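You operate a simulated robot arm through the tools that you are given. There is no shell and no other tool.

You are at the controls of a simulated robot arm. One attempt, no reset.

JOB
Open the red tap and brass knob, pump the clear bowl full, then shut the knob.
Fine: open both fully before you pump; use the black plunger; the red tap stays open.

It is judged by the outcome, as a careful person would: the job done as asked, and still so three seconds after it is handed in. It fails if anything else is knocked over, pushed out of place, dropped, spilled or broken.

ROBOT AND FRAMES
A 7-joint arm with a two-finger parallel gripper, fixed in place. Base frame: the origin is at the foot of the arm, x ahead of it, y to its left, z up. Readings come in cm, degrees, newtons and seconds.
Its first joint turns from -166.0 to 166.0 degrees. Payload 4.4 kg.
Tool frame: the origin (TCP) lies between the finger pads and is the grasp point; the fingertips stand 2.3 cm ahead of it; z points along the fingers, y is the line along which they close. Largest opening 9.4 cm; finger width 3.8, thickness 1; the body of the gripper, 5.4 by 9.6 cm, starts 3.9 cm behind the TCP.
Orientation is that of the tool frame in the base frame, as a unit quaternion [x, y, z, w]. With the fingers straight down and closing along the base's y, the tool's x points along the base's -x, its y along +y and its z along -z.

CONTROLS
- The arm moves only by the tool jog_arm. Its argument "commands" is a list of rows, each a list of 2 entries, a list of its own where there are three numbers: the shift along the tool's x, y, z in cm, then the turn, a rotation vector about the tool's x, y, z in degrees. In form: [[[tx, ty, tz], [wx, wy, wz]], ...]. A call has 1 to 20 rows; each row is the pose to reach, as a shift and turn from the pose commanded when the call began, along the tool's axes at that moment. "hand" is the gripper command, from -1 (fully open) to 1 (shut), values between in proportion, set as the call begins (left out, the last holds). Rows are played at 5 a second. More than 5 cm and 8.6 degrees between two rows, or a gripper value outside its range, and nothing of the call is played. Where a pose cannot be reached the arm comes as near as it can. A force on the tool above 40 N (or 10 N above the force at the start of the call, whichever is more), or a blocked arm, ends the call early, and 0.2 s more pass. Each finger travels about 7.2 cm/s and halts on what it meets, pressing with about 40 N; the grip force reading is that of the motor and also rises with nothing between the fingers. The clock runs only during rows and for 0.2 s after the last one: add rows that repeat a pose to give the fingers time. It gives the time, the measured TCP pose, the force on the tool (base axes), the opening and the grip force at its end, in the units of the frame above (readings bear some noise), with the torque about the TCP (base axes, N m) and any sound that the robot's microphone picked up.
- Cameras (640 x 400 px; columns grow to the right, rows downward): "scene" is fixed at [4.97, -49.83, 110.16]; the picture's right is [0.73, -0.68, 0.00], its down [-0.21, -0.22, -0.95] and it looks along [0.65, 0.70, -0.30] (base axes); focal length 351 px, centre (320, 200). "wrist" rides on the gripper at [8.6, 1.6, -7.5] in the tool frame; the picture's right is [-0.18, 0.98, 0.00], its down [-0.58, -0.11, -0.81] and it looks along [-0.79, -0.15, 0.59] (tool axes); focal length 243 px, centre (320, 200). There is no depth. A picture from a camera that has moved, and an enlarged one, comes with that camera's place and axes in the base frame and with its lens.
- snapshot(camera): a new picture of that camera. The clock stands still meanwhile.
- enlarge(camera, box): a new picture of the part [left, top, right, bottom] of that camera's present view, enlarged. The clock stands still meanwhile.
- sign_off(): hands the job in; it is judged then, once.

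Nothing tells you positions but the pictures and the camera data. Unless the task says otherwise, let go and move clear before handing in.

The tools are called after ">>>" as a command line: name --argument value ..., lists and objects as JSON in quotes. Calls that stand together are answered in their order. jog_arm: Moves the arm, as the interface text tells. Its arguments: {"type":"object","properties":{"commands":{"type":"array","items":{"type":"array"}},"hand":{"type":"number"}},"required":["commands"]} The other tools are called the same way: snapshot (camera) takes a picture; enlarge (camera, box) takes an enlarged picture of a part of a camera's view; sign_off () hands the job in.

At the start:

```text
time_s: 0.0
position: [63.36, 43.62, 85.39]
ee_rot: [0.0, 1.0, 0.0, 0.001]
force: [-0.1, 0.1, 0.1]
torque: [0.01, 0.06, 0.03]
opening: 9.4
grip_force: 0.0
```

scene: 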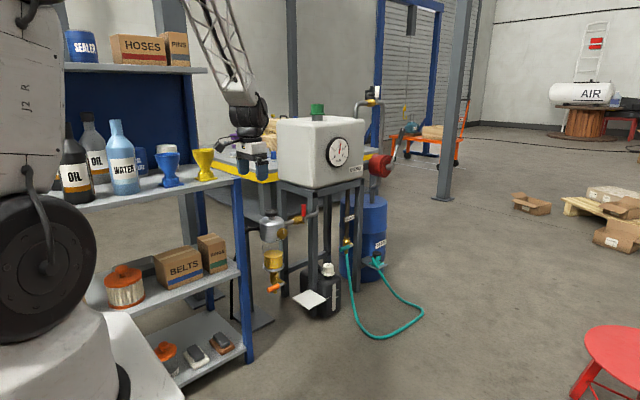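
wrist: 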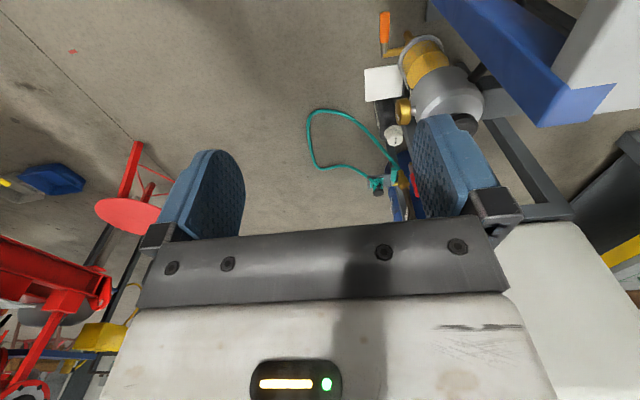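

I see a fuel-tank rig on a stand with a grey filter housing, a bowl, a red lever and other fittings. I'll enlarge the views to identify each part before moving.

>>> enlarge --camera "scene" --box '[240, 180, 400, 320]'

>>> enlarge --camera "scene" --box '[200, 80, 440, 230]'

>>> enlarge --camera "scene" --box '[245, 190, 325, 300]'

>>> enlarge --camera "wrist" --box '[340, 0, 540, 220]'

```text
2.86 times, centred on (320, 250) of scene
camera zoom: at [4.97, -49.83, 110.16], right [0.73, -0.68, 0.0], down [-0.21, -0.22, -0.95], along [0.65, 0.7, -0.3], focal length 1004 px, centre (320, 57)
```

zoom: 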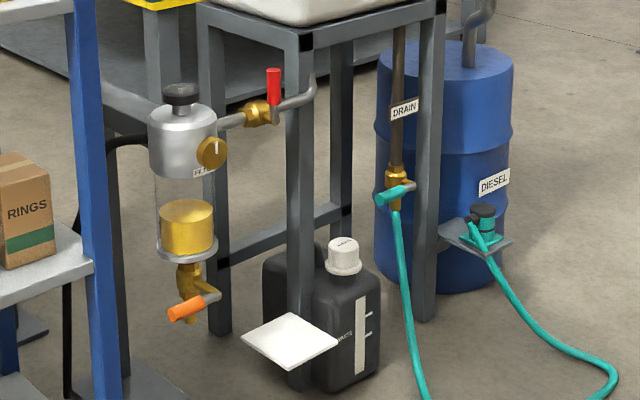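

```text
2.67 times, centred on (320, 155) of scene
camera zoom: at [4.97, -49.83, 110.16], right [0.73, -0.68, 0.0], down [-0.21, -0.22, -0.95], along [0.65, 0.7, -0.3], focal length 937 px, centre (320, 320)
```

zoom: 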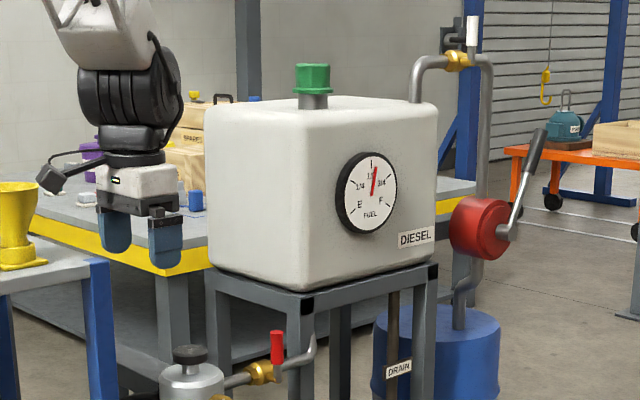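

```text
3.64 times, centred on (285, 245) of scene
camera zoom: at [4.97, -49.83, 110.16], right [0.73, -0.68, 0.0], down [-0.21, -0.22, -0.95], along [0.65, 0.7, -0.3], focal length 1278 px, centre (447, 36)
```

zoom: 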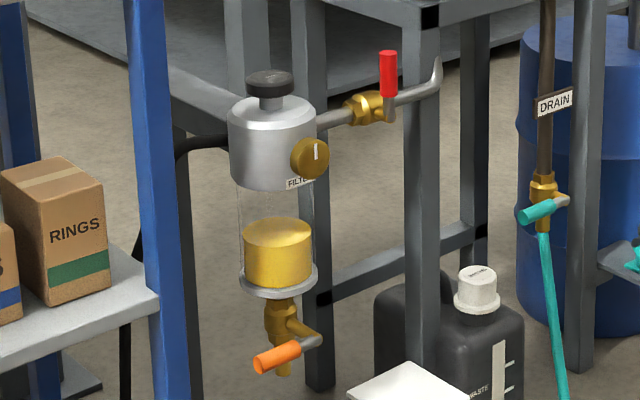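

```text
1.82 times, centred on (440, 110) of wrist
camera zoom: at [54.71, 45.26, 92.83], right [0.18, 0.98, 0.0], down [0.58, -0.11, 0.81], along [0.79, -0.15, -0.59], focal length 441 px, centre (102, 364)
```

zoom: 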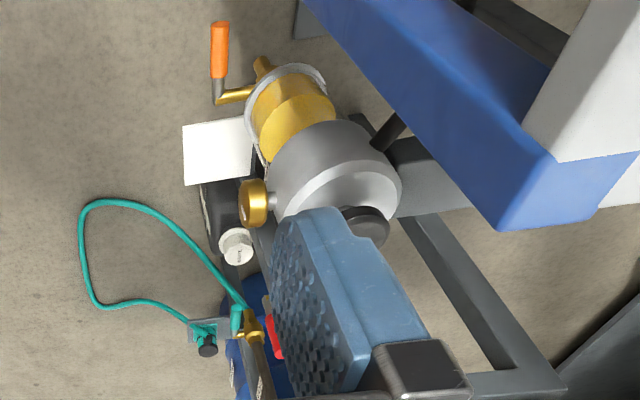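

The rig appears to be around x≈83, y≈55, with the shelf to its left at y>57. I'll back off and yaw the hand so the wrist camera faces the rig squarely.

>>> jog_arm --commands '[[[2.2, -2.6, 0], [0, 0, -8.3]], [[4.4, -5.2, 0], [0, 0, -16.6]], [[6.6, -7.8, 0], [0, 0, -25]], [[8.8, -10.4, 0], [0, 0, -33.3]], [[11, -13, 0], [0, 0, -41.6]], [[13.4, -15.6, 0], [0, 0, -50]], [[13.4, -15.6, 0], [0, 0, -50]]]'

>>> snapshot --camera "wrist"

```text
time_s: 1.6
position: [49.87, 28.1, 85.13]
ee_rot: [-0.423, 0.906, 0.0, 0.0]
force: [0.2, -0.8, 0.5]
torque: [0.03, 0.01, 0.0]
opening: 9.39
grip_force: 0.1
```

```text
taken
camera wrist: at [43.16, 22.57, 92.66], right [-0.64, 0.77, 0.0], down [0.46, 0.38, 0.81], along [0.62, 0.51, -0.59], focal length 243 px, centre (320, 200)
```

wrist: 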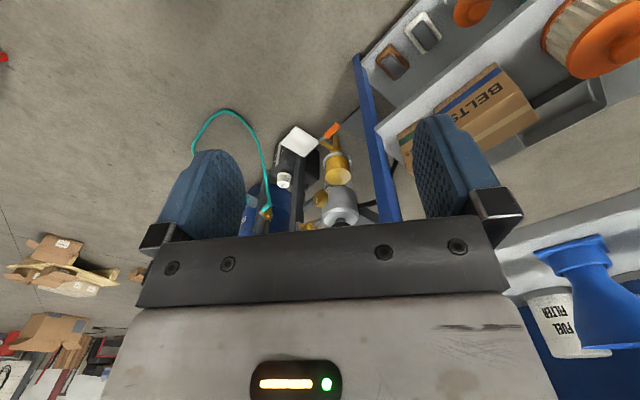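

The rig now sits centred but low in view. I'll pitch the hand forward 35° so more of it comes clear of the gripper body.

>>> jog_arm --commands '[[[0, 0, 0], [0, -7, 0]], [[0, 0, 0], [0, -14, 0]], [[0, 0, 0], [0, -21, 0]], [[0, 0, 0], [0, -28, 0]], [[0, 0, 0], [0, -35, 0]], [[0, 0, 0], [0, -35, 0]]]'

>>> snapshot --camera "wrist"

>>> enlarge --camera "wrist" --box '[240, 60, 420, 200]'

```text
time_s: 3.0
position: [50.14, 28.14, 85.51]
ee_rot: [-0.403, 0.864, 0.127, 0.273]
force: [0.8, 0.5, 2.4]
torque: [-0.11, 0.12, 0.03]
opening: 9.4
grip_force: 0.0
```

```text
taken
camera wrist: at [41.56, 20.43, 86.56], right [-0.66, 0.75, 0.11], down [0.09, -0.06, 0.99], along [0.75, 0.66, -0.03], focal length 243 px, centre (320, 200)
```

wrist: 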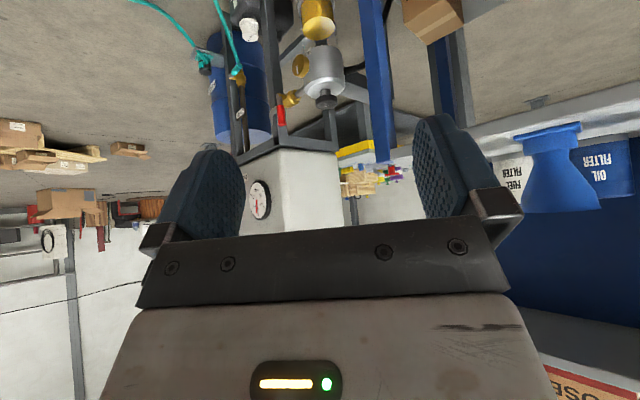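

```text
2.86 times, centred on (330, 130) of wrist
camera zoom: at [41.56, 20.43, 86.56], right [-0.66, 0.75, 0.11], down [0.09, -0.06, 0.99], along [0.75, 0.66, -0.03], focal length 693 px, centre (291, 400)
```

zoom: 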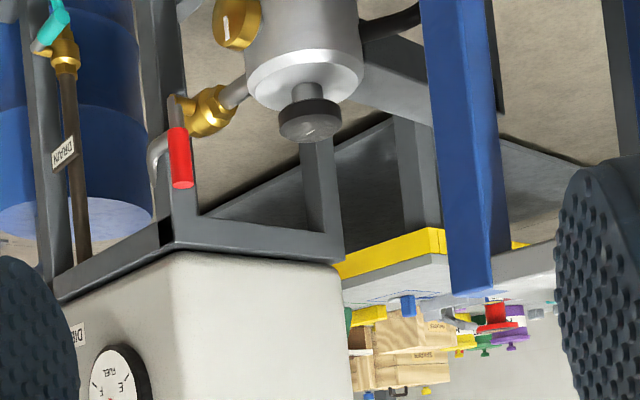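

The upside-down view shows plunger, knob, red tap and pipework clearly. I'll drop the arm 16 cm straight down to centre the filter in the view.

>>> jog_arm --commands '[[[2.3, 0, 3.3], [0, 0, 0]], [[4.6, 0, 6.6], [0, 0, 0]], [[6.9, 0, 9.8], [0, 0, 0]], [[9.2, 0, 13.1], [0, 0, 0]], [[9.2, 0, 13.1], [0, 0, 0]]]'

>>> snapshot --camera "wrist"

>>> enlarge --camera "wrist" --box '[240, 60, 420, 200]'

>>> enlarge --camera "wrist" --box '[270, 10, 370, 110]'

```text
time_s: 4.2
position: [50.29, 28.19, 69.4]
ee_rot: [-0.404, 0.864, 0.128, 0.272]
force: [0.9, 0.2, 0.1]
torque: [0.03, 0.0, -0.02]
opening: 9.42
grip_force: 0.0
```

```text
taken
camera wrist: at [41.68, 20.53, 70.53], right [-0.66, 0.75, 0.11], down [0.09, -0.06, 0.99], along [0.75, 0.66, -0.03], focal length 243 px, centre (320, 200)
```

wrist: 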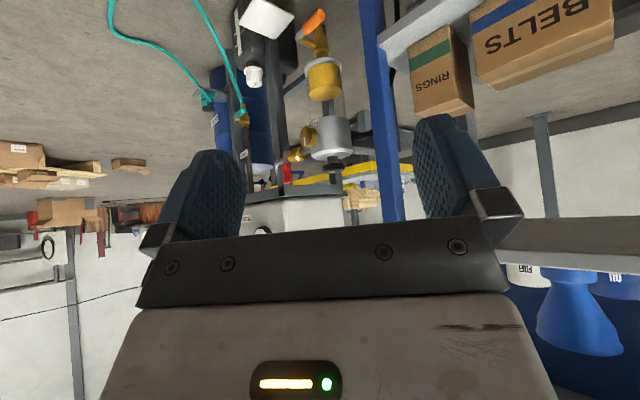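

```text
2.86 times, centred on (330, 130) of wrist
camera zoom: at [41.68, 20.53, 70.53], right [-0.66, 0.75, 0.11], down [0.09, -0.06, 0.99], along [0.75, 0.66, -0.03], focal length 693 px, centre (291, 400)
```

zoom: 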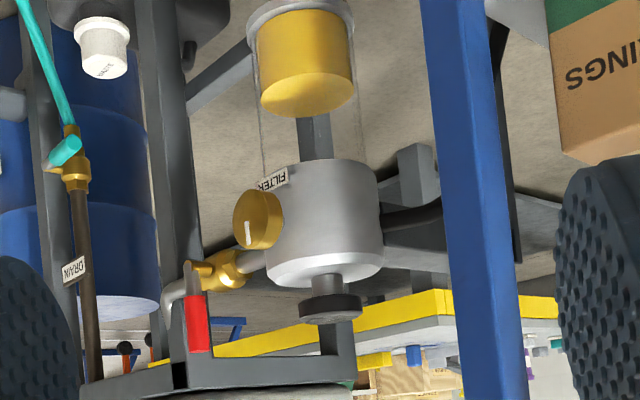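

```text
4.00 times, centred on (320, 60) of wrist
camera zoom: at [41.68, 20.53, 70.53], right [-0.66, 0.75, 0.11], down [0.09, -0.06, 0.99], along [0.75, 0.66, -0.03], focal length 970 px, centre (320, 760)
```

zoom: 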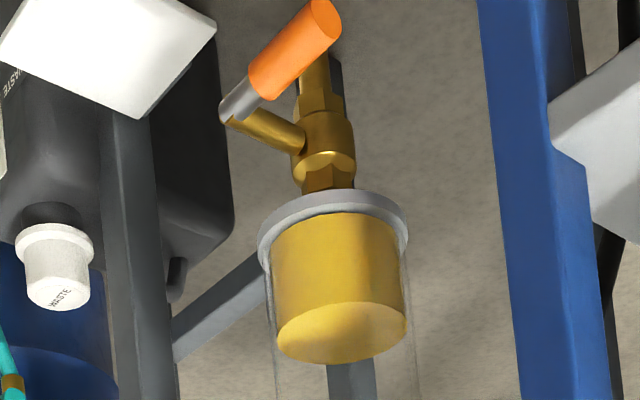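

From triangulating, I put the plunger cap near (82, 62, 61.4), the knob near (83, 56, 54.4) with its axis along -y, and the red lever near (96.4, 58.3, 60), standing upright on a pipe along +x. I'll zoom in on the tap and knob to see how they turn.

>>> enlarge --camera "wrist" --box '[276, 110, 346, 190]'

>>> enlarge --camera "scene" --box '[258, 195, 318, 245]'

>>> enlarge --camera "wrist" --box '[290, 100, 350, 150]'

>>> enlarge --camera "scene" --box '[330, 70, 400, 200]'

>>> snapshot --camera "scene"

```text
5.00 times, centred on (311, 150) of wrist
camera zoom: at [41.68, 20.53, 70.53], right [-0.66, 0.75, 0.11], down [0.09, -0.06, 0.99], along [0.75, 0.66, -0.03], focal length 1213 px, centre (365, 450)
```

zoom: 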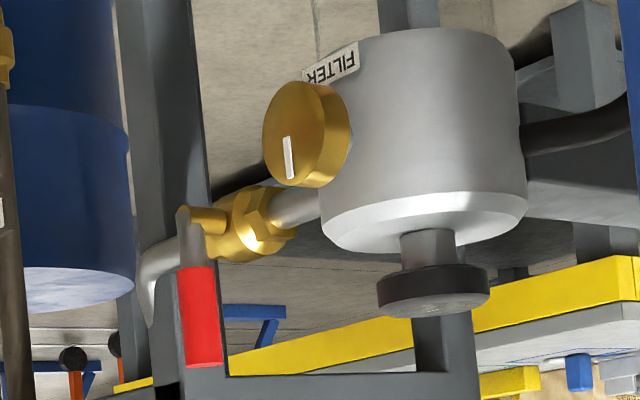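

```text
8.00 times, centred on (288, 220) of scene
camera zoom: at [4.97, -49.83, 110.16], right [0.73, -0.68, 0.0], down [-0.21, -0.22, -0.95], along [0.65, 0.7, -0.3], focal length 2811 px, centre (576, 40)
```

zoom: 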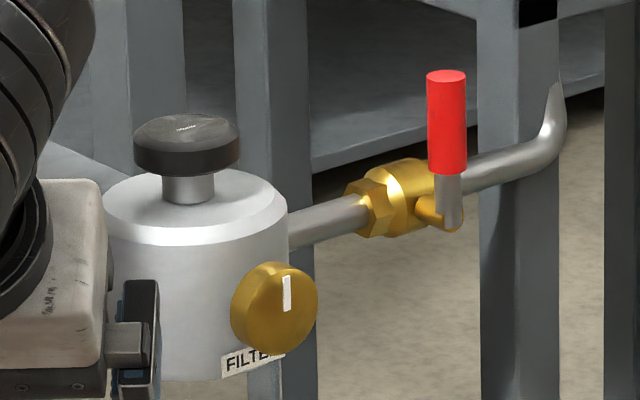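

```text
8.00 times, centred on (320, 125) of wrist
camera zoom: at [41.68, 20.53, 70.53], right [-0.66, 0.75, 0.11], down [0.09, -0.06, 0.99], along [0.75, 0.66, -0.03], focal length 1941 px, centre (320, 800)
```

zoom: 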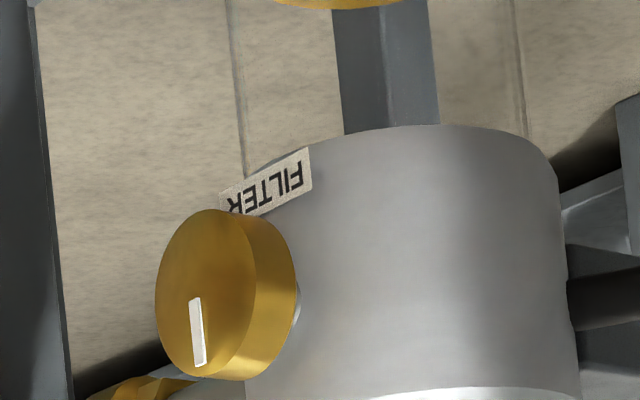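

```text
3.08 times, centred on (365, 135) of scene
camera zoom: at [4.97, -49.83, 110.16], right [0.73, -0.68, 0.0], down [-0.21, -0.22, -0.95], along [0.65, 0.7, -0.3], focal length 1081 px, centre (182, 400)
```

zoom: 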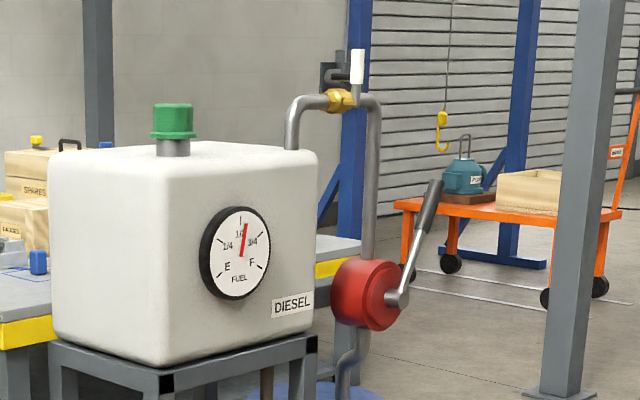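

```text
taken
```

scene: 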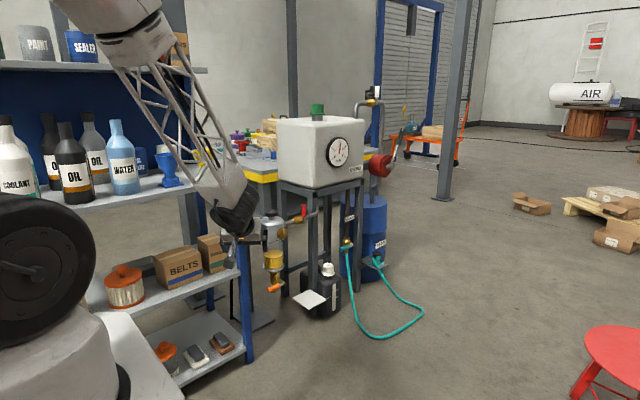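

The white mark and lever geometry suggest both are shut: the lever is perpendicular to its pipe and the mark points up. I'll close the fingers and move along the open -y side toward the tap in two stages, keeping clear of the shelf corner.

>>> jog_arm --commands '[[[-3.3, -2.0, 2.6], [0, -2.5, 0]], [[-6.7, -3.9, 5.2], [0, -5, 0]], [[-10, -5.9, 7.9], [0, -7.5, 0]], [[-13.3, -7.9, 10.5], [0, -10, 0]], [[-16.7, -9.8, 13.1], [0, -12.5, 0]], [[-20, -11.8, 15.7], [0, -15, 0]], [[-20, -11.8, 15.7], [0, -15, 0]]]' --hand 1

>>> snapshot --camera "scene"

>>> snapshot --camera "wrist"

```text
time_s: 5.8
position: [75.41, 39.68, 68.18]
ee_rot: [-0.383, 0.821, 0.179, 0.383]
force: [0.3, 1.0, 0.2]
torque: [0.03, -0.02, -0.02]
opening: 0.0
grip_force: 40.0
```

```text
taken
```

scene: 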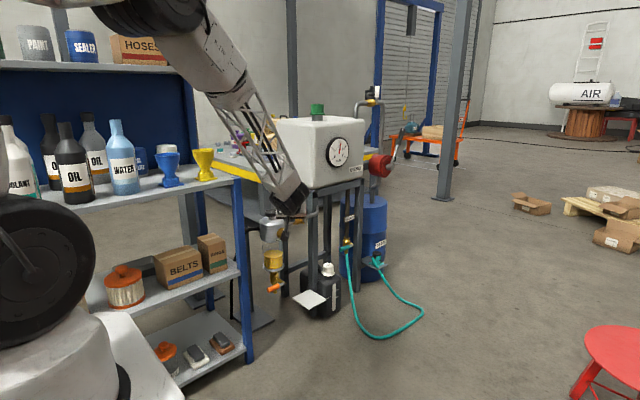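

```text
taken
camera wrist: at [66.92, 32.12, 66.4], right [-0.68, 0.72, 0.14], down [-0.07, -0.26, 0.96], along [0.73, 0.64, 0.23], focal length 243 px, centre (320, 200)
```

wrist: 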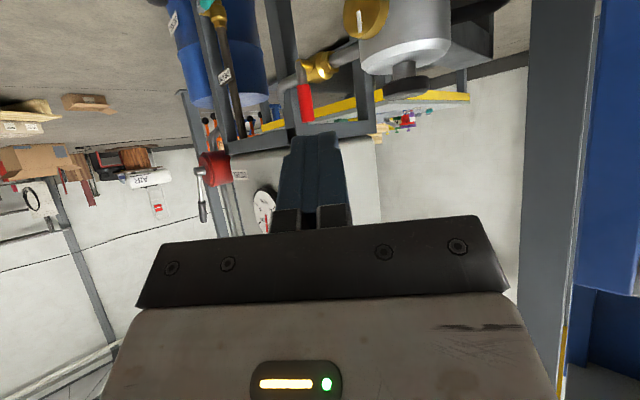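

The lever's line of sight matches my estimate (96.5, 58.3, 60). I'll continue to the standby point in front of it.

>>> jog_arm --commands '[[[-2.1, -1.5, 2.8], [0, -2, 0]], [[-4.1, -3.1, 5.6], [0, -4, 0]], [[-6.2, -4.6, 8.5], [0, -6, 0]], [[-8.2, -6.2, 11.3], [0, -8, 0]], [[-10.3, -7.7, 14.1], [0, -10, 0]], [[-10.3, -7.7, 14.1], [0, -10, 0]]]'

>>> snapshot --camera "scene"

>>> snapshot --camera "wrist"

>>> enlarge --camera "scene" --box '[250, 170, 350, 240]'

```text
time_s: 7.2
position: [92.3, 48.24, 66.59]
ee_rot: [-0.366, 0.785, 0.211, 0.454]
force: [-0.5, 0.5, -0.7]
torque: [-0.02, -0.01, -0.02]
opening: 0.0
grip_force: 40.1
```

```text
taken
```

scene: 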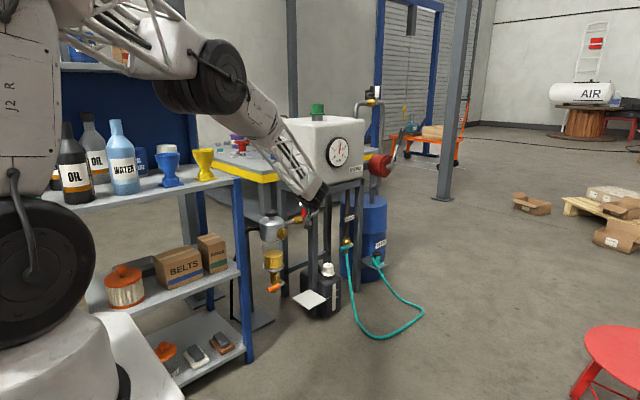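

```text
taken
camera wrist: at [84.17, 41.02, 62.96], right [-0.69, 0.7, 0.16], down [-0.18, -0.38, 0.91], along [0.7, 0.6, 0.39], focal length 243 px, centre (320, 200)
```

wrist: 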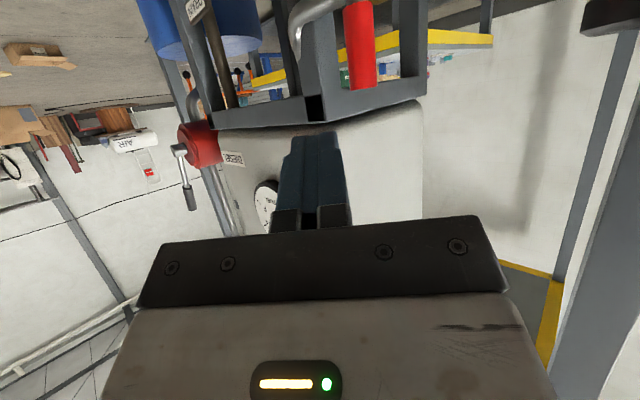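

```text
5.71 times, centred on (300, 205) of scene
camera zoom: at [4.97, -49.83, 110.16], right [0.73, -0.68, 0.0], down [-0.21, -0.22, -0.95], along [0.65, 0.7, -0.3], focal length 2008 px, centre (434, 171)
```

zoom: 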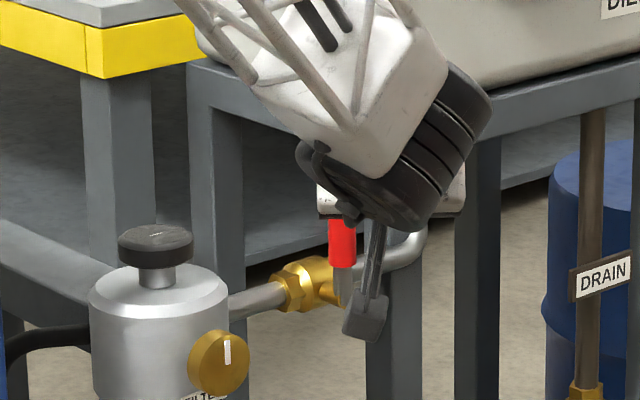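

The lever tip is at about (96.6, 58.3, 62.5), just left of the closed fingers. I'll slide the fingers in along its far (+x) side without touching it, so that I can sweep it toward the filter.

>>> jog_arm --commands '[[[-0.4, -0.1, 3.0], [0, 0, 0]], [[-0.8, -0.1, 6.0], [0, 0, 0]], [[-1.2, -0.2, 9.0], [0, 0, 0]], [[-1.7, -0.2, 12.2], [0, 0, 0]], [[-1.7, -0.2, 12.2], [0, 0, 0]]]'

>>> enlarge --camera "scene" --box '[250, 170, 350, 240]'

>>> snapshot --camera "wrist"

```text
time_s: 8.4
position: [99.79, 57.01, 61.99]
ee_rot: [-0.367, 0.784, 0.212, 0.454]
force: [0.1, 0.3, 0.1]
torque: [0.0, 0.0, 0.01]
opening: 0.0
grip_force: 40.5
```

```text
5.71 times, centred on (300, 205) of scene
camera zoom: at [4.97, -49.83, 110.16], right [0.73, -0.68, 0.0], down [-0.21, -0.22, -0.95], along [0.65, 0.7, -0.3], focal length 2008 px, centre (434, 171)
```

zoom: 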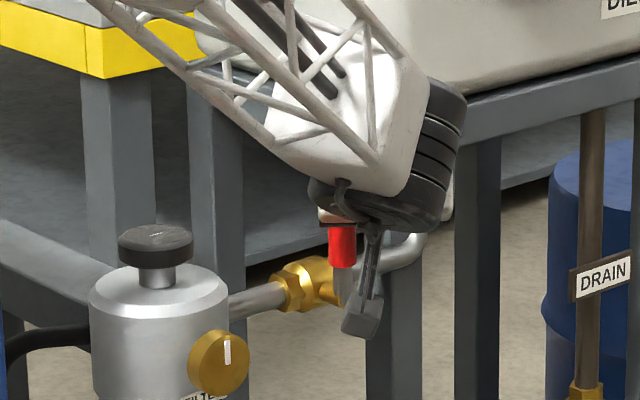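

```text
taken
camera wrist: at [91.62, 49.96, 58.32], right [-0.69, 0.7, 0.16], down [-0.18, -0.38, 0.91], along [0.7, 0.6, 0.39], focal length 243 px, centre (320, 200)
```

wrist: 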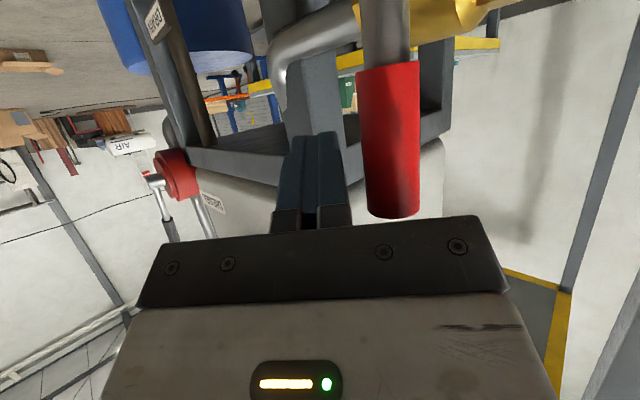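

The fingers are now beside the lever on its +x side with clearance. I'll nudge it gently toward -x to see whether it turns that way.

>>> jog_arm --commands '[[[0.3, 0.77, -0.57], [0, 0, 0]], [[0.55, 1.38, -1.0], [0, 0, 0]], [[0.7, 1.8, -1.35], [0, 0, 0]], [[0.85, 2.2, -1.65], [0, 0, 0]], [[1.0, 2.6, -1.95], [0, 0, 0]], [[1.0, 2.6, -1.95], [0, 0, 0]]]'

>>> snapshot --camera "wrist"

>>> enlarge --camera "scene" --box '[250, 170, 350, 240]'

```text
time_s: 9.1
position: [98.29, 56.62, 62.39]
ee_rot: [-0.364, 0.786, 0.209, 0.455]
force: [13.7, -10.9, -1.4]
torque: [-0.01, -0.02, 0.01]
opening: 0.0
grip_force: 39.7
stopped in row 3: the force on the tool passed its limit at 46 N (the readings are from after the stop); the commanded pose is now the measured one
```

```text
taken
camera wrist: at [90.06, 49.48, 58.55], right [-0.69, 0.71, 0.16], down [-0.18, -0.38, 0.91], along [0.7, 0.6, 0.39], focal length 243 px, centre (320, 200)
```

wrist: 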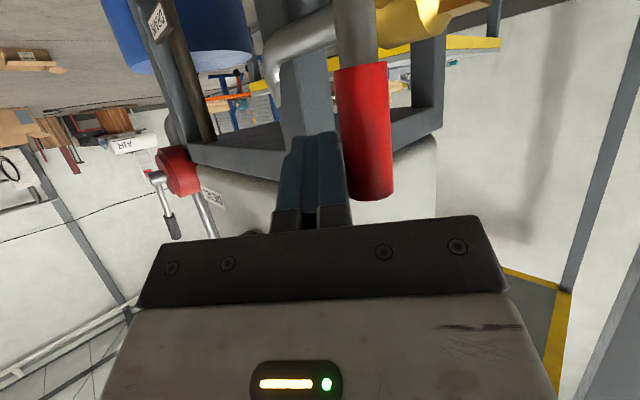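

```text
5.71 times, centred on (300, 205) of scene
camera zoom: at [4.97, -49.83, 110.16], right [0.73, -0.68, 0.0], down [-0.21, -0.22, -0.95], along [0.65, 0.7, -0.3], focal length 2008 px, centre (434, 171)
```

zoom: 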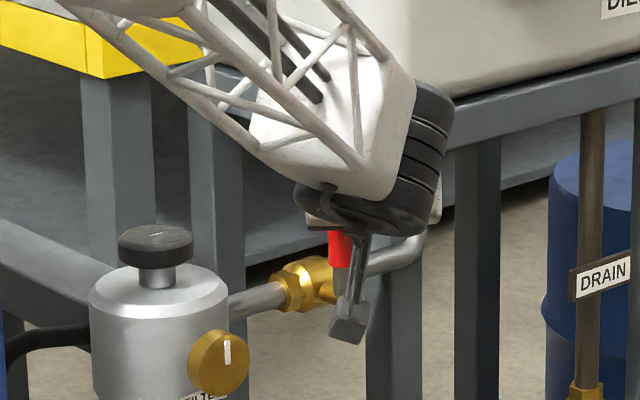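

The lever resisted at first contact, with no visible movement. That could be either an impact spike or an end stop, so I'll press again very slowly to tell which.

>>> jog_arm --commands '[[[0.03, 0.08, -0.06], [0, 0, 0]], [[0.06, 0.15, -0.11], [0, 0, 0]], [[0.1, 0.23, -0.17], [0, 0, 0]], [[0.13, 0.31, -0.22], [0, 0, 0]], [[0.16, 0.38, -0.28], [0, 0, 0]], [[0.2, 0.46, -0.33], [0, 0, 0]], [[0.23, 0.54, -0.39], [0, 0, 0]], [[0.26, 0.61, -0.45], [0, 0, 0]], [[0.26, 0.61, -0.45], [0, 0, 0]]]'

>>> snapshot --camera "wrist"

```text
time_s: 9.7
position: [98.22, 56.48, 62.39]
ee_rot: [-0.363, 0.786, 0.208, 0.455]
force: [15.9, -10.0, -2.3]
torque: [0.02, 0.0, -0.04]
opening: 0.01
grip_force: 39.9
stopped in row 2: the force on the tool passed its limit at 41 N (the readings are from after the stop); the commanded pose is now the measured one
```

```text
taken
camera wrist: at [89.98, 49.41, 58.6], right [-0.69, 0.71, 0.16], down [-0.18, -0.38, 0.91], along [0.7, 0.6, 0.39], focal length 243 px, centre (320, 200)
```

wrist: 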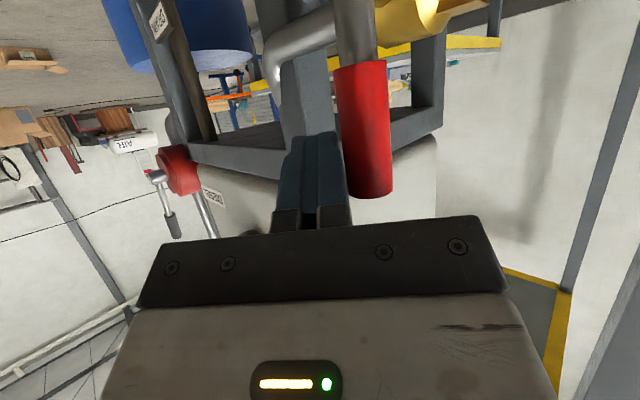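

The lever is firmly against its stop in that direction, so it must open toward +x. I'll withdraw, yaw the hand so the camera clears the knob, and come round to the lever's -x side.

>>> jog_arm --commands '[[[0, -0.8, -0.3], [0, 0, 0]], [[0, -1.2, -3], [0, 0, 0]], [[0.2, -1.2, -6.5], [0, 0, 0]], [[0.5, -1.2, -10.5], [0, 0, 0]], [[0.7, 0.8, -10.5], [-4.3, 0, -2.5]], [[0.9, 2.3, -10.5], [-8.7, 0, -5]], [[1.0, 3.3, -10.5], [-13, 0, -7.5]], [[1.0, 3.3, -10.5], [-13, 0, -7.5]]]'

>>> snapshot --camera "wrist"

>>> enlarge --camera "scene" --box '[230, 150, 370, 248]'

```text
time_s: 11.4
position: [89.29, 51.41, 66.72]
ee_rot: [-0.463, 0.731, 0.267, 0.424]
force: [-0.5, 0.0, -0.4]
torque: [-0.03, 0.04, -0.02]
opening: 0.0
grip_force: 39.8
```

```text
taken
camera wrist: at [83.31, 42.38, 63.03], right [-0.85, 0.5, 0.16], down [-0.08, -0.42, 0.91], along [0.52, 0.76, 0.39], focal length 243 px, centre (320, 200)
```

wrist: 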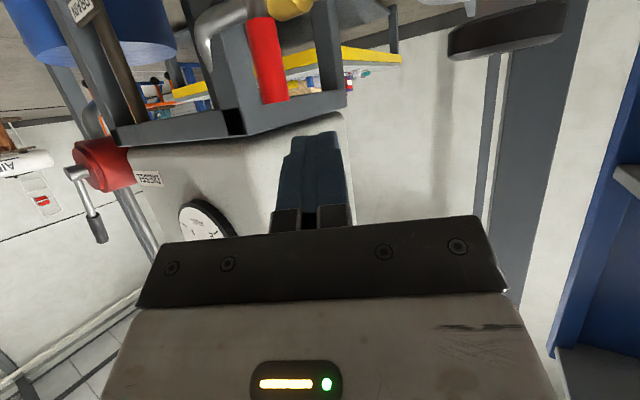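

```text
4.08 times, centred on (300, 199) of scene
camera zoom: at [4.97, -49.83, 110.16], right [0.73, -0.68, 0.0], down [-0.21, -0.22, -0.95], along [0.65, 0.7, -0.3], focal length 1434 px, centre (402, 204)
```

zoom: 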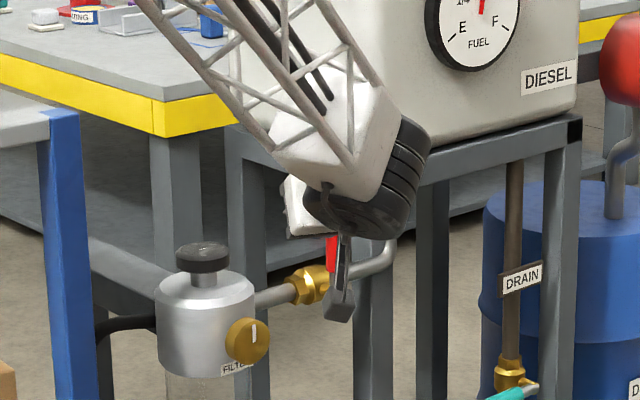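

The lever now sits on the +x side of the fingers. I'll advance along the tool axis to come in beside it.

>>> jog_arm --commands '[[[0, 0, 2.5], [0, 0, 0]], [[0, 0, 5], [0, 0, 0]], [[0, 0, 7.5], [0, 0, 0]], [[0, 0, 9.7], [0, 0, 0]], [[0, 0, 9.7], [0, 0, 0]]]'

>>> snapshot --camera "wrist"

>>> enlarge --camera "scene" --box '[230, 150, 370, 248]'

```text
time_s: 12.7
position: [93.01, 59.33, 61.73]
ee_rot: [-0.463, 0.731, 0.267, 0.424]
force: [-0.1, -0.8, 0.0]
torque: [0.01, 0.01, -0.01]
opening: 0.03
grip_force: 39.5
```

```text
taken
camera wrist: at [86.89, 50.23, 57.99], right [-0.85, 0.5, 0.16], down [-0.08, -0.41, 0.91], along [0.52, 0.76, 0.39], focal length 243 px, centre (320, 200)
```

wrist: 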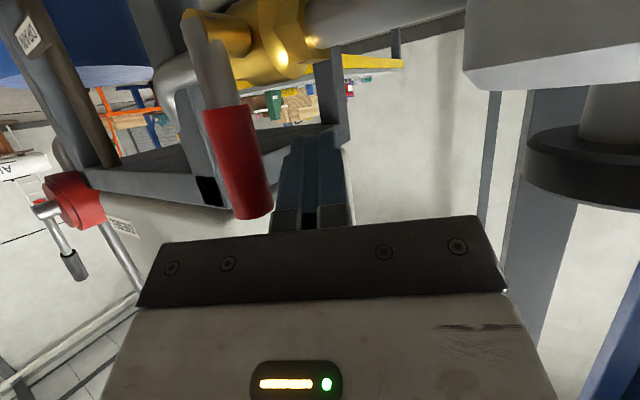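

```text
4.08 times, centred on (300, 199) of scene
camera zoom: at [4.97, -49.83, 110.16], right [0.73, -0.68, 0.0], down [-0.21, -0.22, -0.95], along [0.65, 0.7, -0.3], focal length 1434 px, centre (402, 204)
```

zoom: 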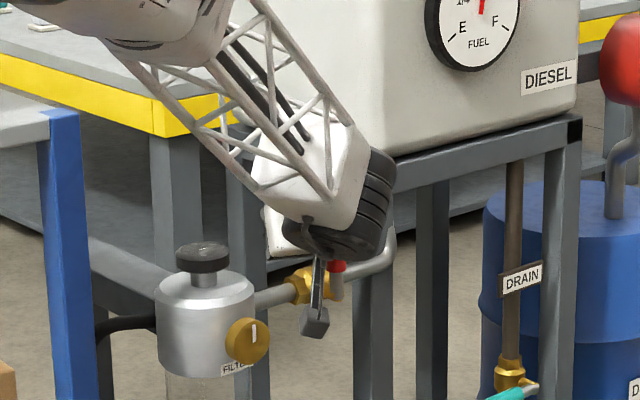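

The fingers are beside the lever on its -x side. I'll push slowly toward +x and watch the force.

>>> jog_arm --commands '[[[-0.25, -1.08, 0.45], [0, 0, 0]], [[-0.34, -1.45, 0.6], [0, 0, 0]], [[-0.4, -1.72, 0.71], [0, 0, 0]], [[-0.46, -1.99, 0.82], [0, 0, 0]], [[-0.53, -2.26, 0.93], [0, 0, 0]], [[-0.59, -2.53, 1.04], [0, 0, 0]], [[-0.66, -2.8, 1.16], [0, 0, 0]], [[-0.72, -3.07, 1.27], [0, 0, 0]], [[-0.78, -3.34, 1.38], [0, 0, 0]], [[-0.85, -3.61, 1.49], [0, 0, 0]], [[-0.85, -3.61, 1.49], [0, 0, 0]]]'

>>> snapshot --camera "wrist"

>>> enlarge --camera "scene" --box '[230, 150, 370, 248]'

```text
time_s: 15.1
position: [97.03, 59.04, 61.9]
ee_rot: [-0.464, 0.731, 0.268, 0.423]
force: [-0.1, 0.0, 0.4]
torque: [0.0, 0.01, -0.02]
opening: 0.02
grip_force: 40.6
```

```text
taken
camera wrist: at [90.94, 50.0, 58.16], right [-0.85, 0.5, 0.16], down [-0.08, -0.42, 0.91], along [0.52, 0.76, 0.39], focal length 243 px, centre (320, 200)
```

wrist: 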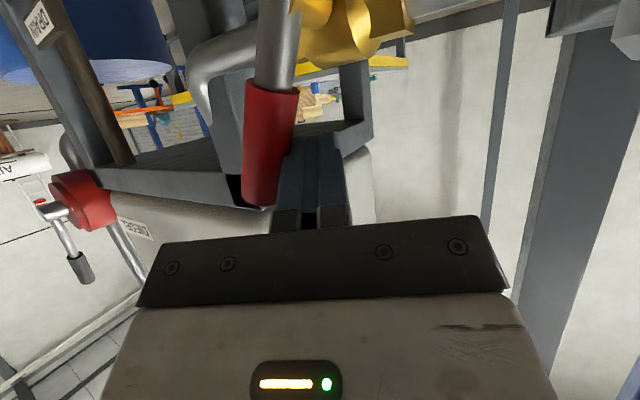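

```text
4.08 times, centred on (300, 199) of scene
camera zoom: at [4.97, -49.83, 110.16], right [0.73, -0.68, 0.0], down [-0.21, -0.22, -0.95], along [0.65, 0.7, -0.3], focal length 1434 px, centre (402, 204)
```

zoom: 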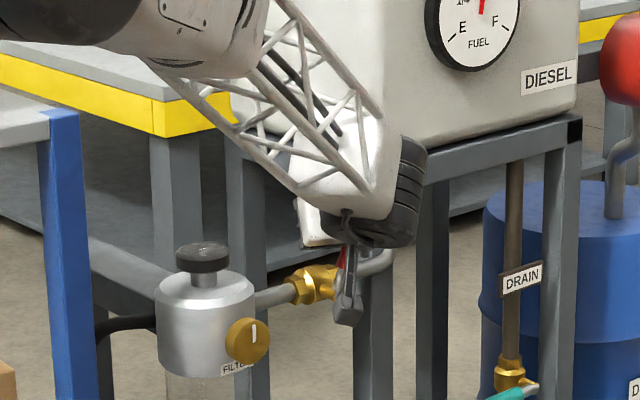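

It moves freely this way: the lever has tilted about 20° toward +x. I'll follow its arc over and down toward horizontal.

>>> jog_arm --commands '[[[-0.1, -0.45, 0.19], [0, 0, 0]], [[-0.21, -0.9, 0.37], [0, 0, 0]], [[-0.26, -1.3, 0.56], [0, 0, 0]], [[-0.31, -1.72, 0.76], [0, 0, 0]], [[-0.17, -2.03, 1.0], [0, 0, 0]], [[-0.03, -2.35, 1.27], [0, 0, 0]], [[0.11, -2.66, 1.5], [0, 0, 0]], [[0.26, -2.98, 1.78], [0, 0, 0]], [[0.46, -3.2, 2.0], [0, 0, 0]], [[0.67, -3.43, 2.26], [0, 0, 0]], [[0.9, -3.6, 2.5], [0, 0, 0]], [[1.1, -3.79, 2.71], [0, 0, 0]], [[1.35, -3.88, 2.9], [0, 0, 0]], [[1.58, -3.97, 3.08], [0, 0, 0]], [[1.58, -3.97, 3.08], [0, 0, 0]]]'

>>> snapshot --camera "wrist"

>>> enlarge --camera "scene" --box '[230, 150, 370, 248]'

```text
time_s: 18.2
position: [101.33, 59.03, 59.13]
ee_rot: [-0.464, 0.731, 0.267, 0.424]
force: [0.5, -0.3, 0.1]
torque: [0.02, 0.02, -0.02]
opening: 0.0
grip_force: 39.8
```

```text
taken
camera wrist: at [95.28, 49.97, 55.34], right [-0.85, 0.5, 0.16], down [-0.08, -0.42, 0.91], along [0.52, 0.76, 0.39], focal length 243 px, centre (320, 200)
```

wrist: 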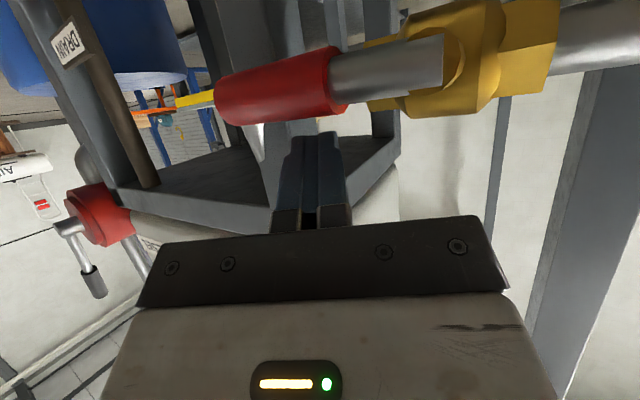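

```text
4.08 times, centred on (300, 199) of scene
camera zoom: at [4.97, -49.83, 110.16], right [0.73, -0.68, 0.0], down [-0.21, -0.22, -0.95], along [0.65, 0.7, -0.3], focal length 1434 px, centre (402, 204)
```

zoom: 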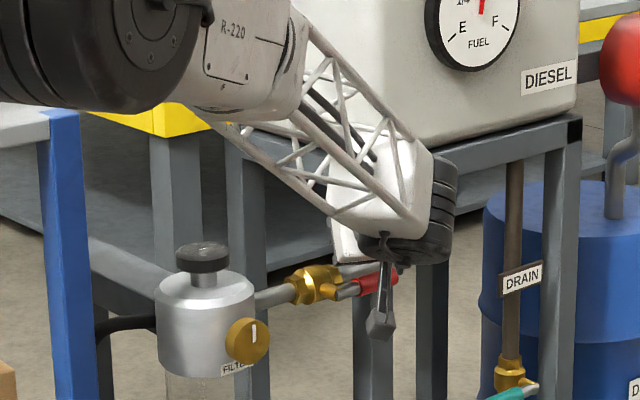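

The lever is almost in line with the pipe. I'll press it down slowly until it meets its stop.

>>> jog_arm --commands '[[[0.22, 0, 0.12], [0, 0, 0]], [[0.43, 0, 0.25], [0, 0, 0]], [[0.6, 0, 0.35], [0, 0, 0]], [[0.78, 0, 0.45], [0, 0, 0]], [[0.95, 0, 0.55], [0, 0, 0]], [[1.13, 0, 0.65], [0, 0, 0]], [[1.3, 0, 0.75], [0, 0, 0]], [[1.47, 0, 0.85], [0, 0, 0]], [[1.65, 0, 0.95], [0, 0, 0]], [[1.65, 0, 0.95], [0, 0, 0]]]'

>>> snapshot --camera "wrist"

>>> enlarge --camera "scene" --box '[270, 190, 340, 240]'

```text
time_s: 20.2
position: [101.6, 59.26, 57.69]
ee_rot: [-0.464, 0.73, 0.267, 0.426]
force: [1.7, 1.8, 6.7]
torque: [-0.08, -0.05, 0.01]
opening: 0.0
grip_force: 39.5
stopped in row 9: the force on the tool passed its limit at 43 N (the readings are from after the stop); the commanded pose is now the measured one
```

```text
taken
camera wrist: at [95.62, 50.23, 54.01], right [-0.85, 0.5, 0.15], down [-0.08, -0.42, 0.9], along [0.52, 0.76, 0.4], focal length 243 px, centre (320, 200)
```

wrist: 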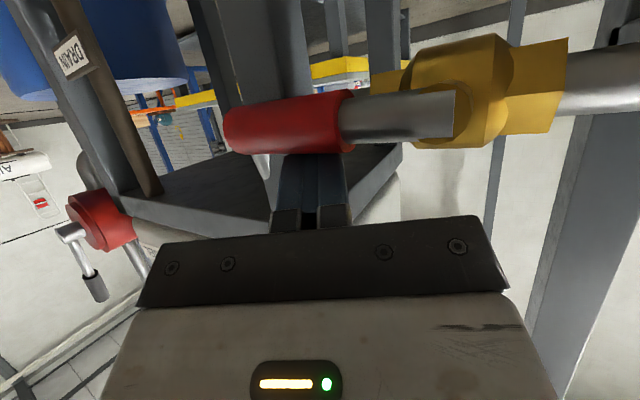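

```text
8.00 times, centred on (305, 215) of scene
camera zoom: at [4.97, -49.83, 110.16], right [0.73, -0.68, 0.0], down [-0.21, -0.22, -0.95], along [0.65, 0.7, -0.3], focal length 2811 px, centre (440, 80)
```

zoom: 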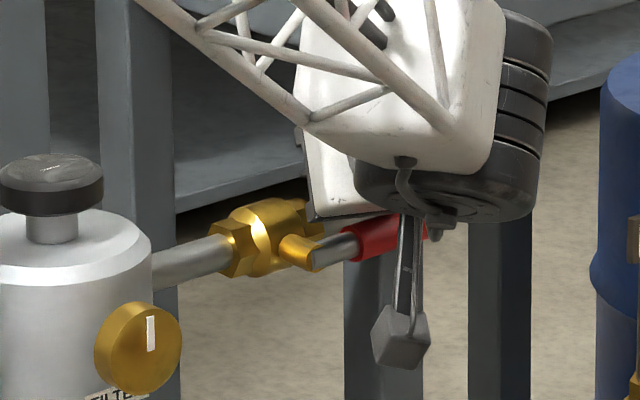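

The red lever is now hard against its open stop, in line with the pipe. I'll lift off, back away, and turn toward the brass knob, whose face I place at about (82.1, 54.3, 54.7) facing -y.

>>> jog_arm --commands '[[[-0.9, 0, -0.5], [0, 0, 0]], [[-0.9, 0, -3.5], [0, 0, 0]], [[-0.9, 0, -6.5], [0, 0, 0]], [[-0.9, 0, -9.5], [0, 0, 0]], [[-0.9, 0, -12.5], [0, 0, 0]], [[1.15, 2.2, -14.7], [-5.4, 0, -3.1]], [[3.2, 4.45, -17], [-10.8, 0, -6.2]], [[5.25, 6.7, -19.2], [-16.3, 0, -9.3]], [[7.3, 8.9, -21.45], [-21.7, 0, -12.4]], [[7.3, 8.9, -21.45], [-21.7, 0, -12.4]]]'

>>> jog_arm --commands '[[[0, 0, 0], [0, -6, 0]], [[0, 0, 0], [0, -12, 0]], [[0, 0, 0], [0, -18, 0]], [[0, 0, 0], [0, -24, 0]], [[0, 0, 0], [0, -30, 0]], [[0, 0, 0], [0, -30, 0]]]' --hand -0.5

>>> snapshot --camera "wrist"

>>> snapshot --camera "scene"

>>> enlarge --camera "scene" --box '[240, 180, 340, 250]'

```text
time_s: 22.4
position: [83.84, 43.17, 61.91]
ee_rot: [-0.611, 0.612, 0.353, 0.356]
force: [0.3, 0.0, 0.7]
torque: [0.0, 0.01, 0.0]
opening: 0.0
grip_force: 40.1
```

```text
time_s: 23.8
position: [84.05, 42.75, 62.02]
ee_rot: [-0.499, 0.499, 0.498, 0.504]
force: [-0.4, -0.6, 0.0]
torque: [0.01, 0.02, -0.01]
opening: 7.06
grip_force: 0.1
```

```text
taken
camera wrist: at [82.39, 35.49, 53.27], right [-0.98, 0.01, 0.18], down [0.1, -0.81, 0.58], along [0.15, 0.59, 0.8], focal length 243 px, centre (320, 200)
```

wrist: 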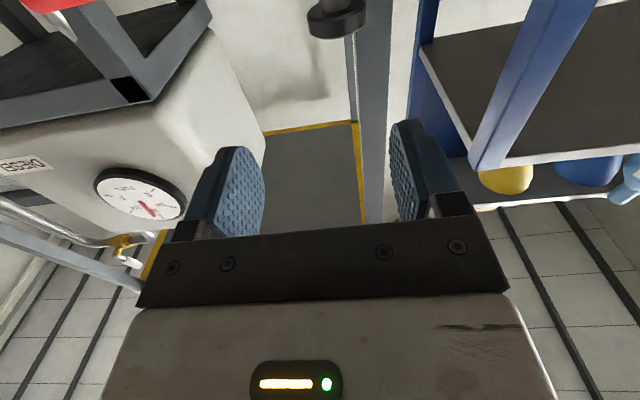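

```text
taken
```

scene: 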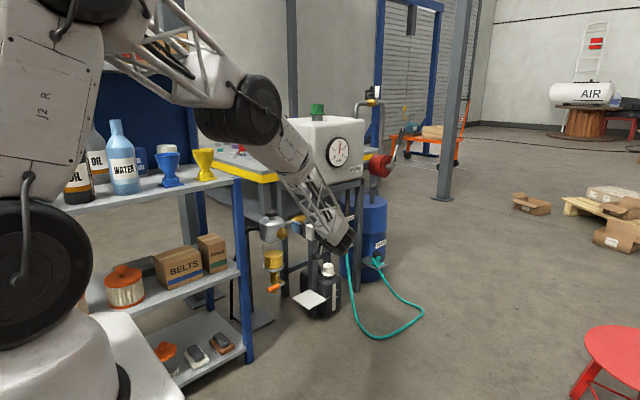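

```text
5.71 times, centred on (290, 215) of scene
camera zoom: at [4.97, -49.83, 110.16], right [0.73, -0.68, 0.0], down [-0.21, -0.22, -0.95], along [0.65, 0.7, -0.3], focal length 2008 px, centre (491, 114)
```

zoom: 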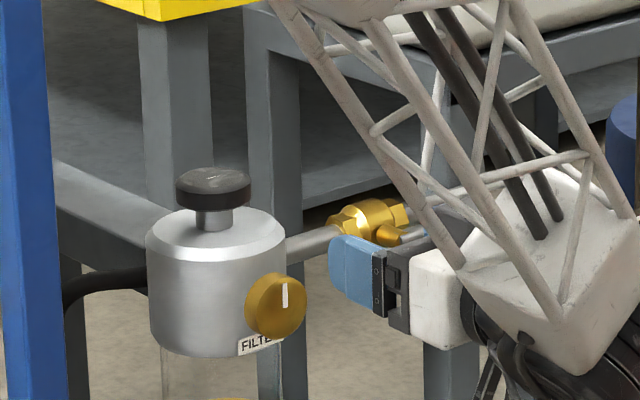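

The hand is level and facing the knob with fingers open. I'll drop to knob height and stop short, so I can check the alignment in the scene view.

>>> jog_arm --commands '[[[2.3, 0.6, 0], [0, 0, 0]], [[4.6, 1.2, 1.0], [0, 0, 0]], [[6.9, 1.85, 3.0], [0, 0, 0]], [[6.9, 1.85, 5.7], [0, 0, 0]], [[6.9, 1.85, 5.7], [0, 0, 0]]]'

>>> enlarge --camera "scene" --box '[250, 190, 320, 240]'

>>> snapshot --camera "wrist"

```text
time_s: 25.0
position: [82.1, 48.7, 55.2]
ee_rot: [-0.499, 0.499, 0.498, 0.503]
force: [-0.4, 0.5, 0.1]
torque: [0.0, 0.06, 0.0]
opening: 7.05
grip_force: 0.0
```

```text
8.00 times, centred on (285, 215) of scene
camera zoom: at [4.97, -49.83, 110.16], right [0.73, -0.68, 0.0], down [-0.21, -0.22, -0.95], along [0.65, 0.7, -0.3], focal length 2811 px, centre (600, 80)
```

zoom: 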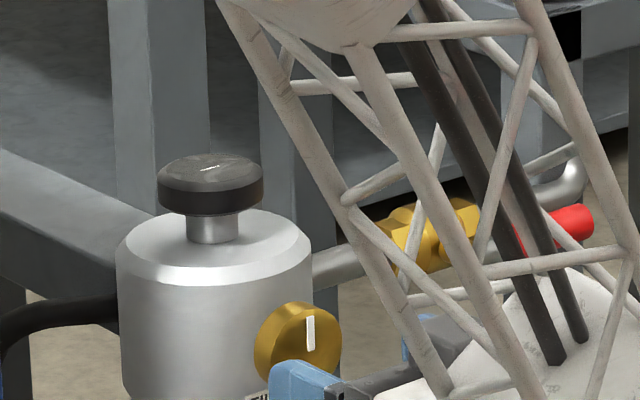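

```text
taken
camera wrist: at [80.56, 41.27, 46.48], right [-0.98, 0.0, 0.18], down [0.1, -0.81, 0.58], along [0.15, 0.59, 0.8], focal length 243 px, centre (320, 200)
```

wrist: 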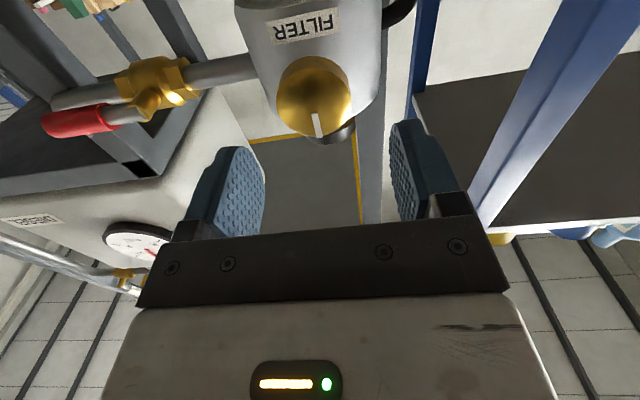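

The wrist camera now sees the knob clearly; its centre works out to (82.3, 54.4, 54.6). I'll trim the alignment and advance so the fingers straddle it.

>>> jog_arm --commands '[[[0.6, -0.2, 0], [0, 0, 0]], [[0.6, -0.2, 2.0], [0, 0, 0]], [[0.6, -0.2, 3.7], [0, 0, 0]], [[0.6, -0.2, 5.3], [0, 0, 0]], [[0.6, -0.2, 5.3], [0, 0, 0]]]'

>>> snapshot --camera "wrist"

>>> enlarge --camera "scene" --box '[250, 190, 320, 240]'

```text
time_s: 26.2
position: [82.41, 53.95, 54.53]
ee_rot: [-0.499, 0.5, 0.498, 0.503]
force: [-0.7, -0.4, -0.3]
torque: [0.0, 0.03, 0.0]
opening: 7.05
grip_force: 0.0
```

```text
taken
camera wrist: at [80.81, 46.61, 45.87], right [-0.98, 0.01, 0.18], down [0.1, -0.81, 0.58], along [0.15, 0.59, 0.8], focal length 243 px, centre (320, 200)
```

wrist: 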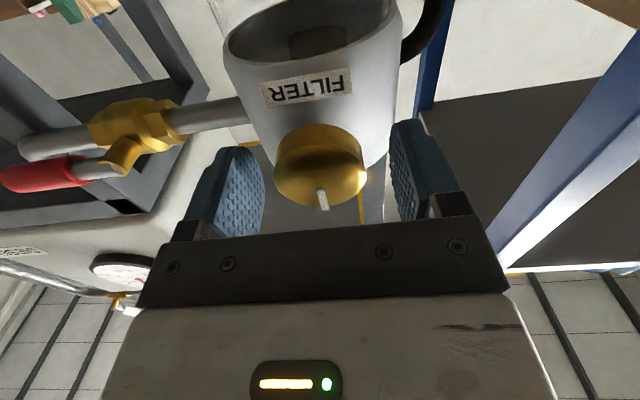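

```text
8.00 times, centred on (285, 215) of scene
camera zoom: at [4.97, -49.83, 110.16], right [0.73, -0.68, 0.0], down [-0.21, -0.22, -0.95], along [0.65, 0.7, -0.3], focal length 2811 px, centre (600, 80)
```

zoom: 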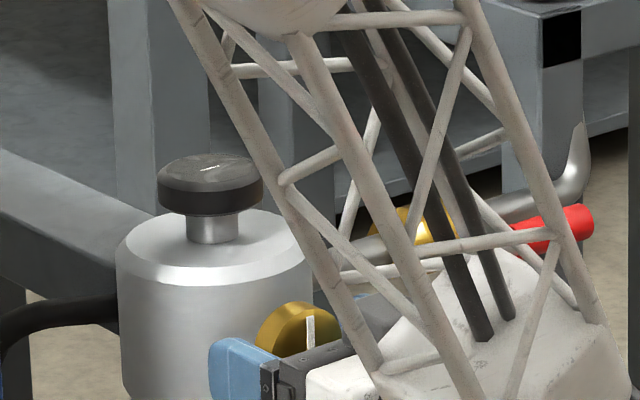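

The fingers straddle the knob evenly. I'll close on it.

>>> jog_arm --commands '[[[0, 0, 0], [0, 0, 0]], [[0, 0, 0], [0, 0, 0]], [[0, 0, 0], [0, 0, 0]], [[0, 0, 0], [0, 0, 0]]]' --hand 1

>>> snapshot --camera "wrist"

```text
time_s: 27.2
position: [82.57, 53.95, 54.63]
ee_rot: [-0.499, 0.499, 0.498, 0.504]
force: [22.4, 10.7, -7.9]
torque: [-0.36, 0.03, 0.04]
opening: 4.48
grip_force: 44.8
```

```text
taken
camera wrist: at [80.88, 46.6, 45.9], right [-0.98, 0.01, 0.18], down [0.1, -0.81, 0.58], along [0.15, 0.59, 0.8], focal length 243 px, centre (320, 200)
```

wrist: 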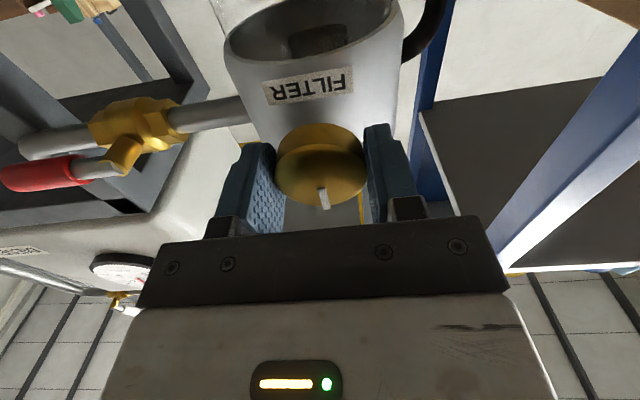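

The knob is gripped (4.5 cm), but a side load says the knob's centre lies slightly further +x. I'll relax into it before turning.

>>> jog_arm --commands '[[[0.05, -0.1, 0.05], [0, 0, 0]], [[0.1, -0.2, 0.1], [0, 0, 0]], [[0.1, -0.25, 0.1], [0, 0, 0]], [[0.1, -0.25, 0.1], [0, 0, 0]]]'

```text
time_s: 27.7
position: [82.55, 54.05, 54.52]
ee_rot: [-0.498, 0.498, 0.499, 0.504]
force: [-7.4, -9.5, 9.8]
torque: [1.21, 0.0, 0.6]
opening: 4.48
grip_force: 45.5
stopped in row 2: the force on the tool passed its limit at 57 N (the readings are from after the stop); the commanded pose is now the measured one
```

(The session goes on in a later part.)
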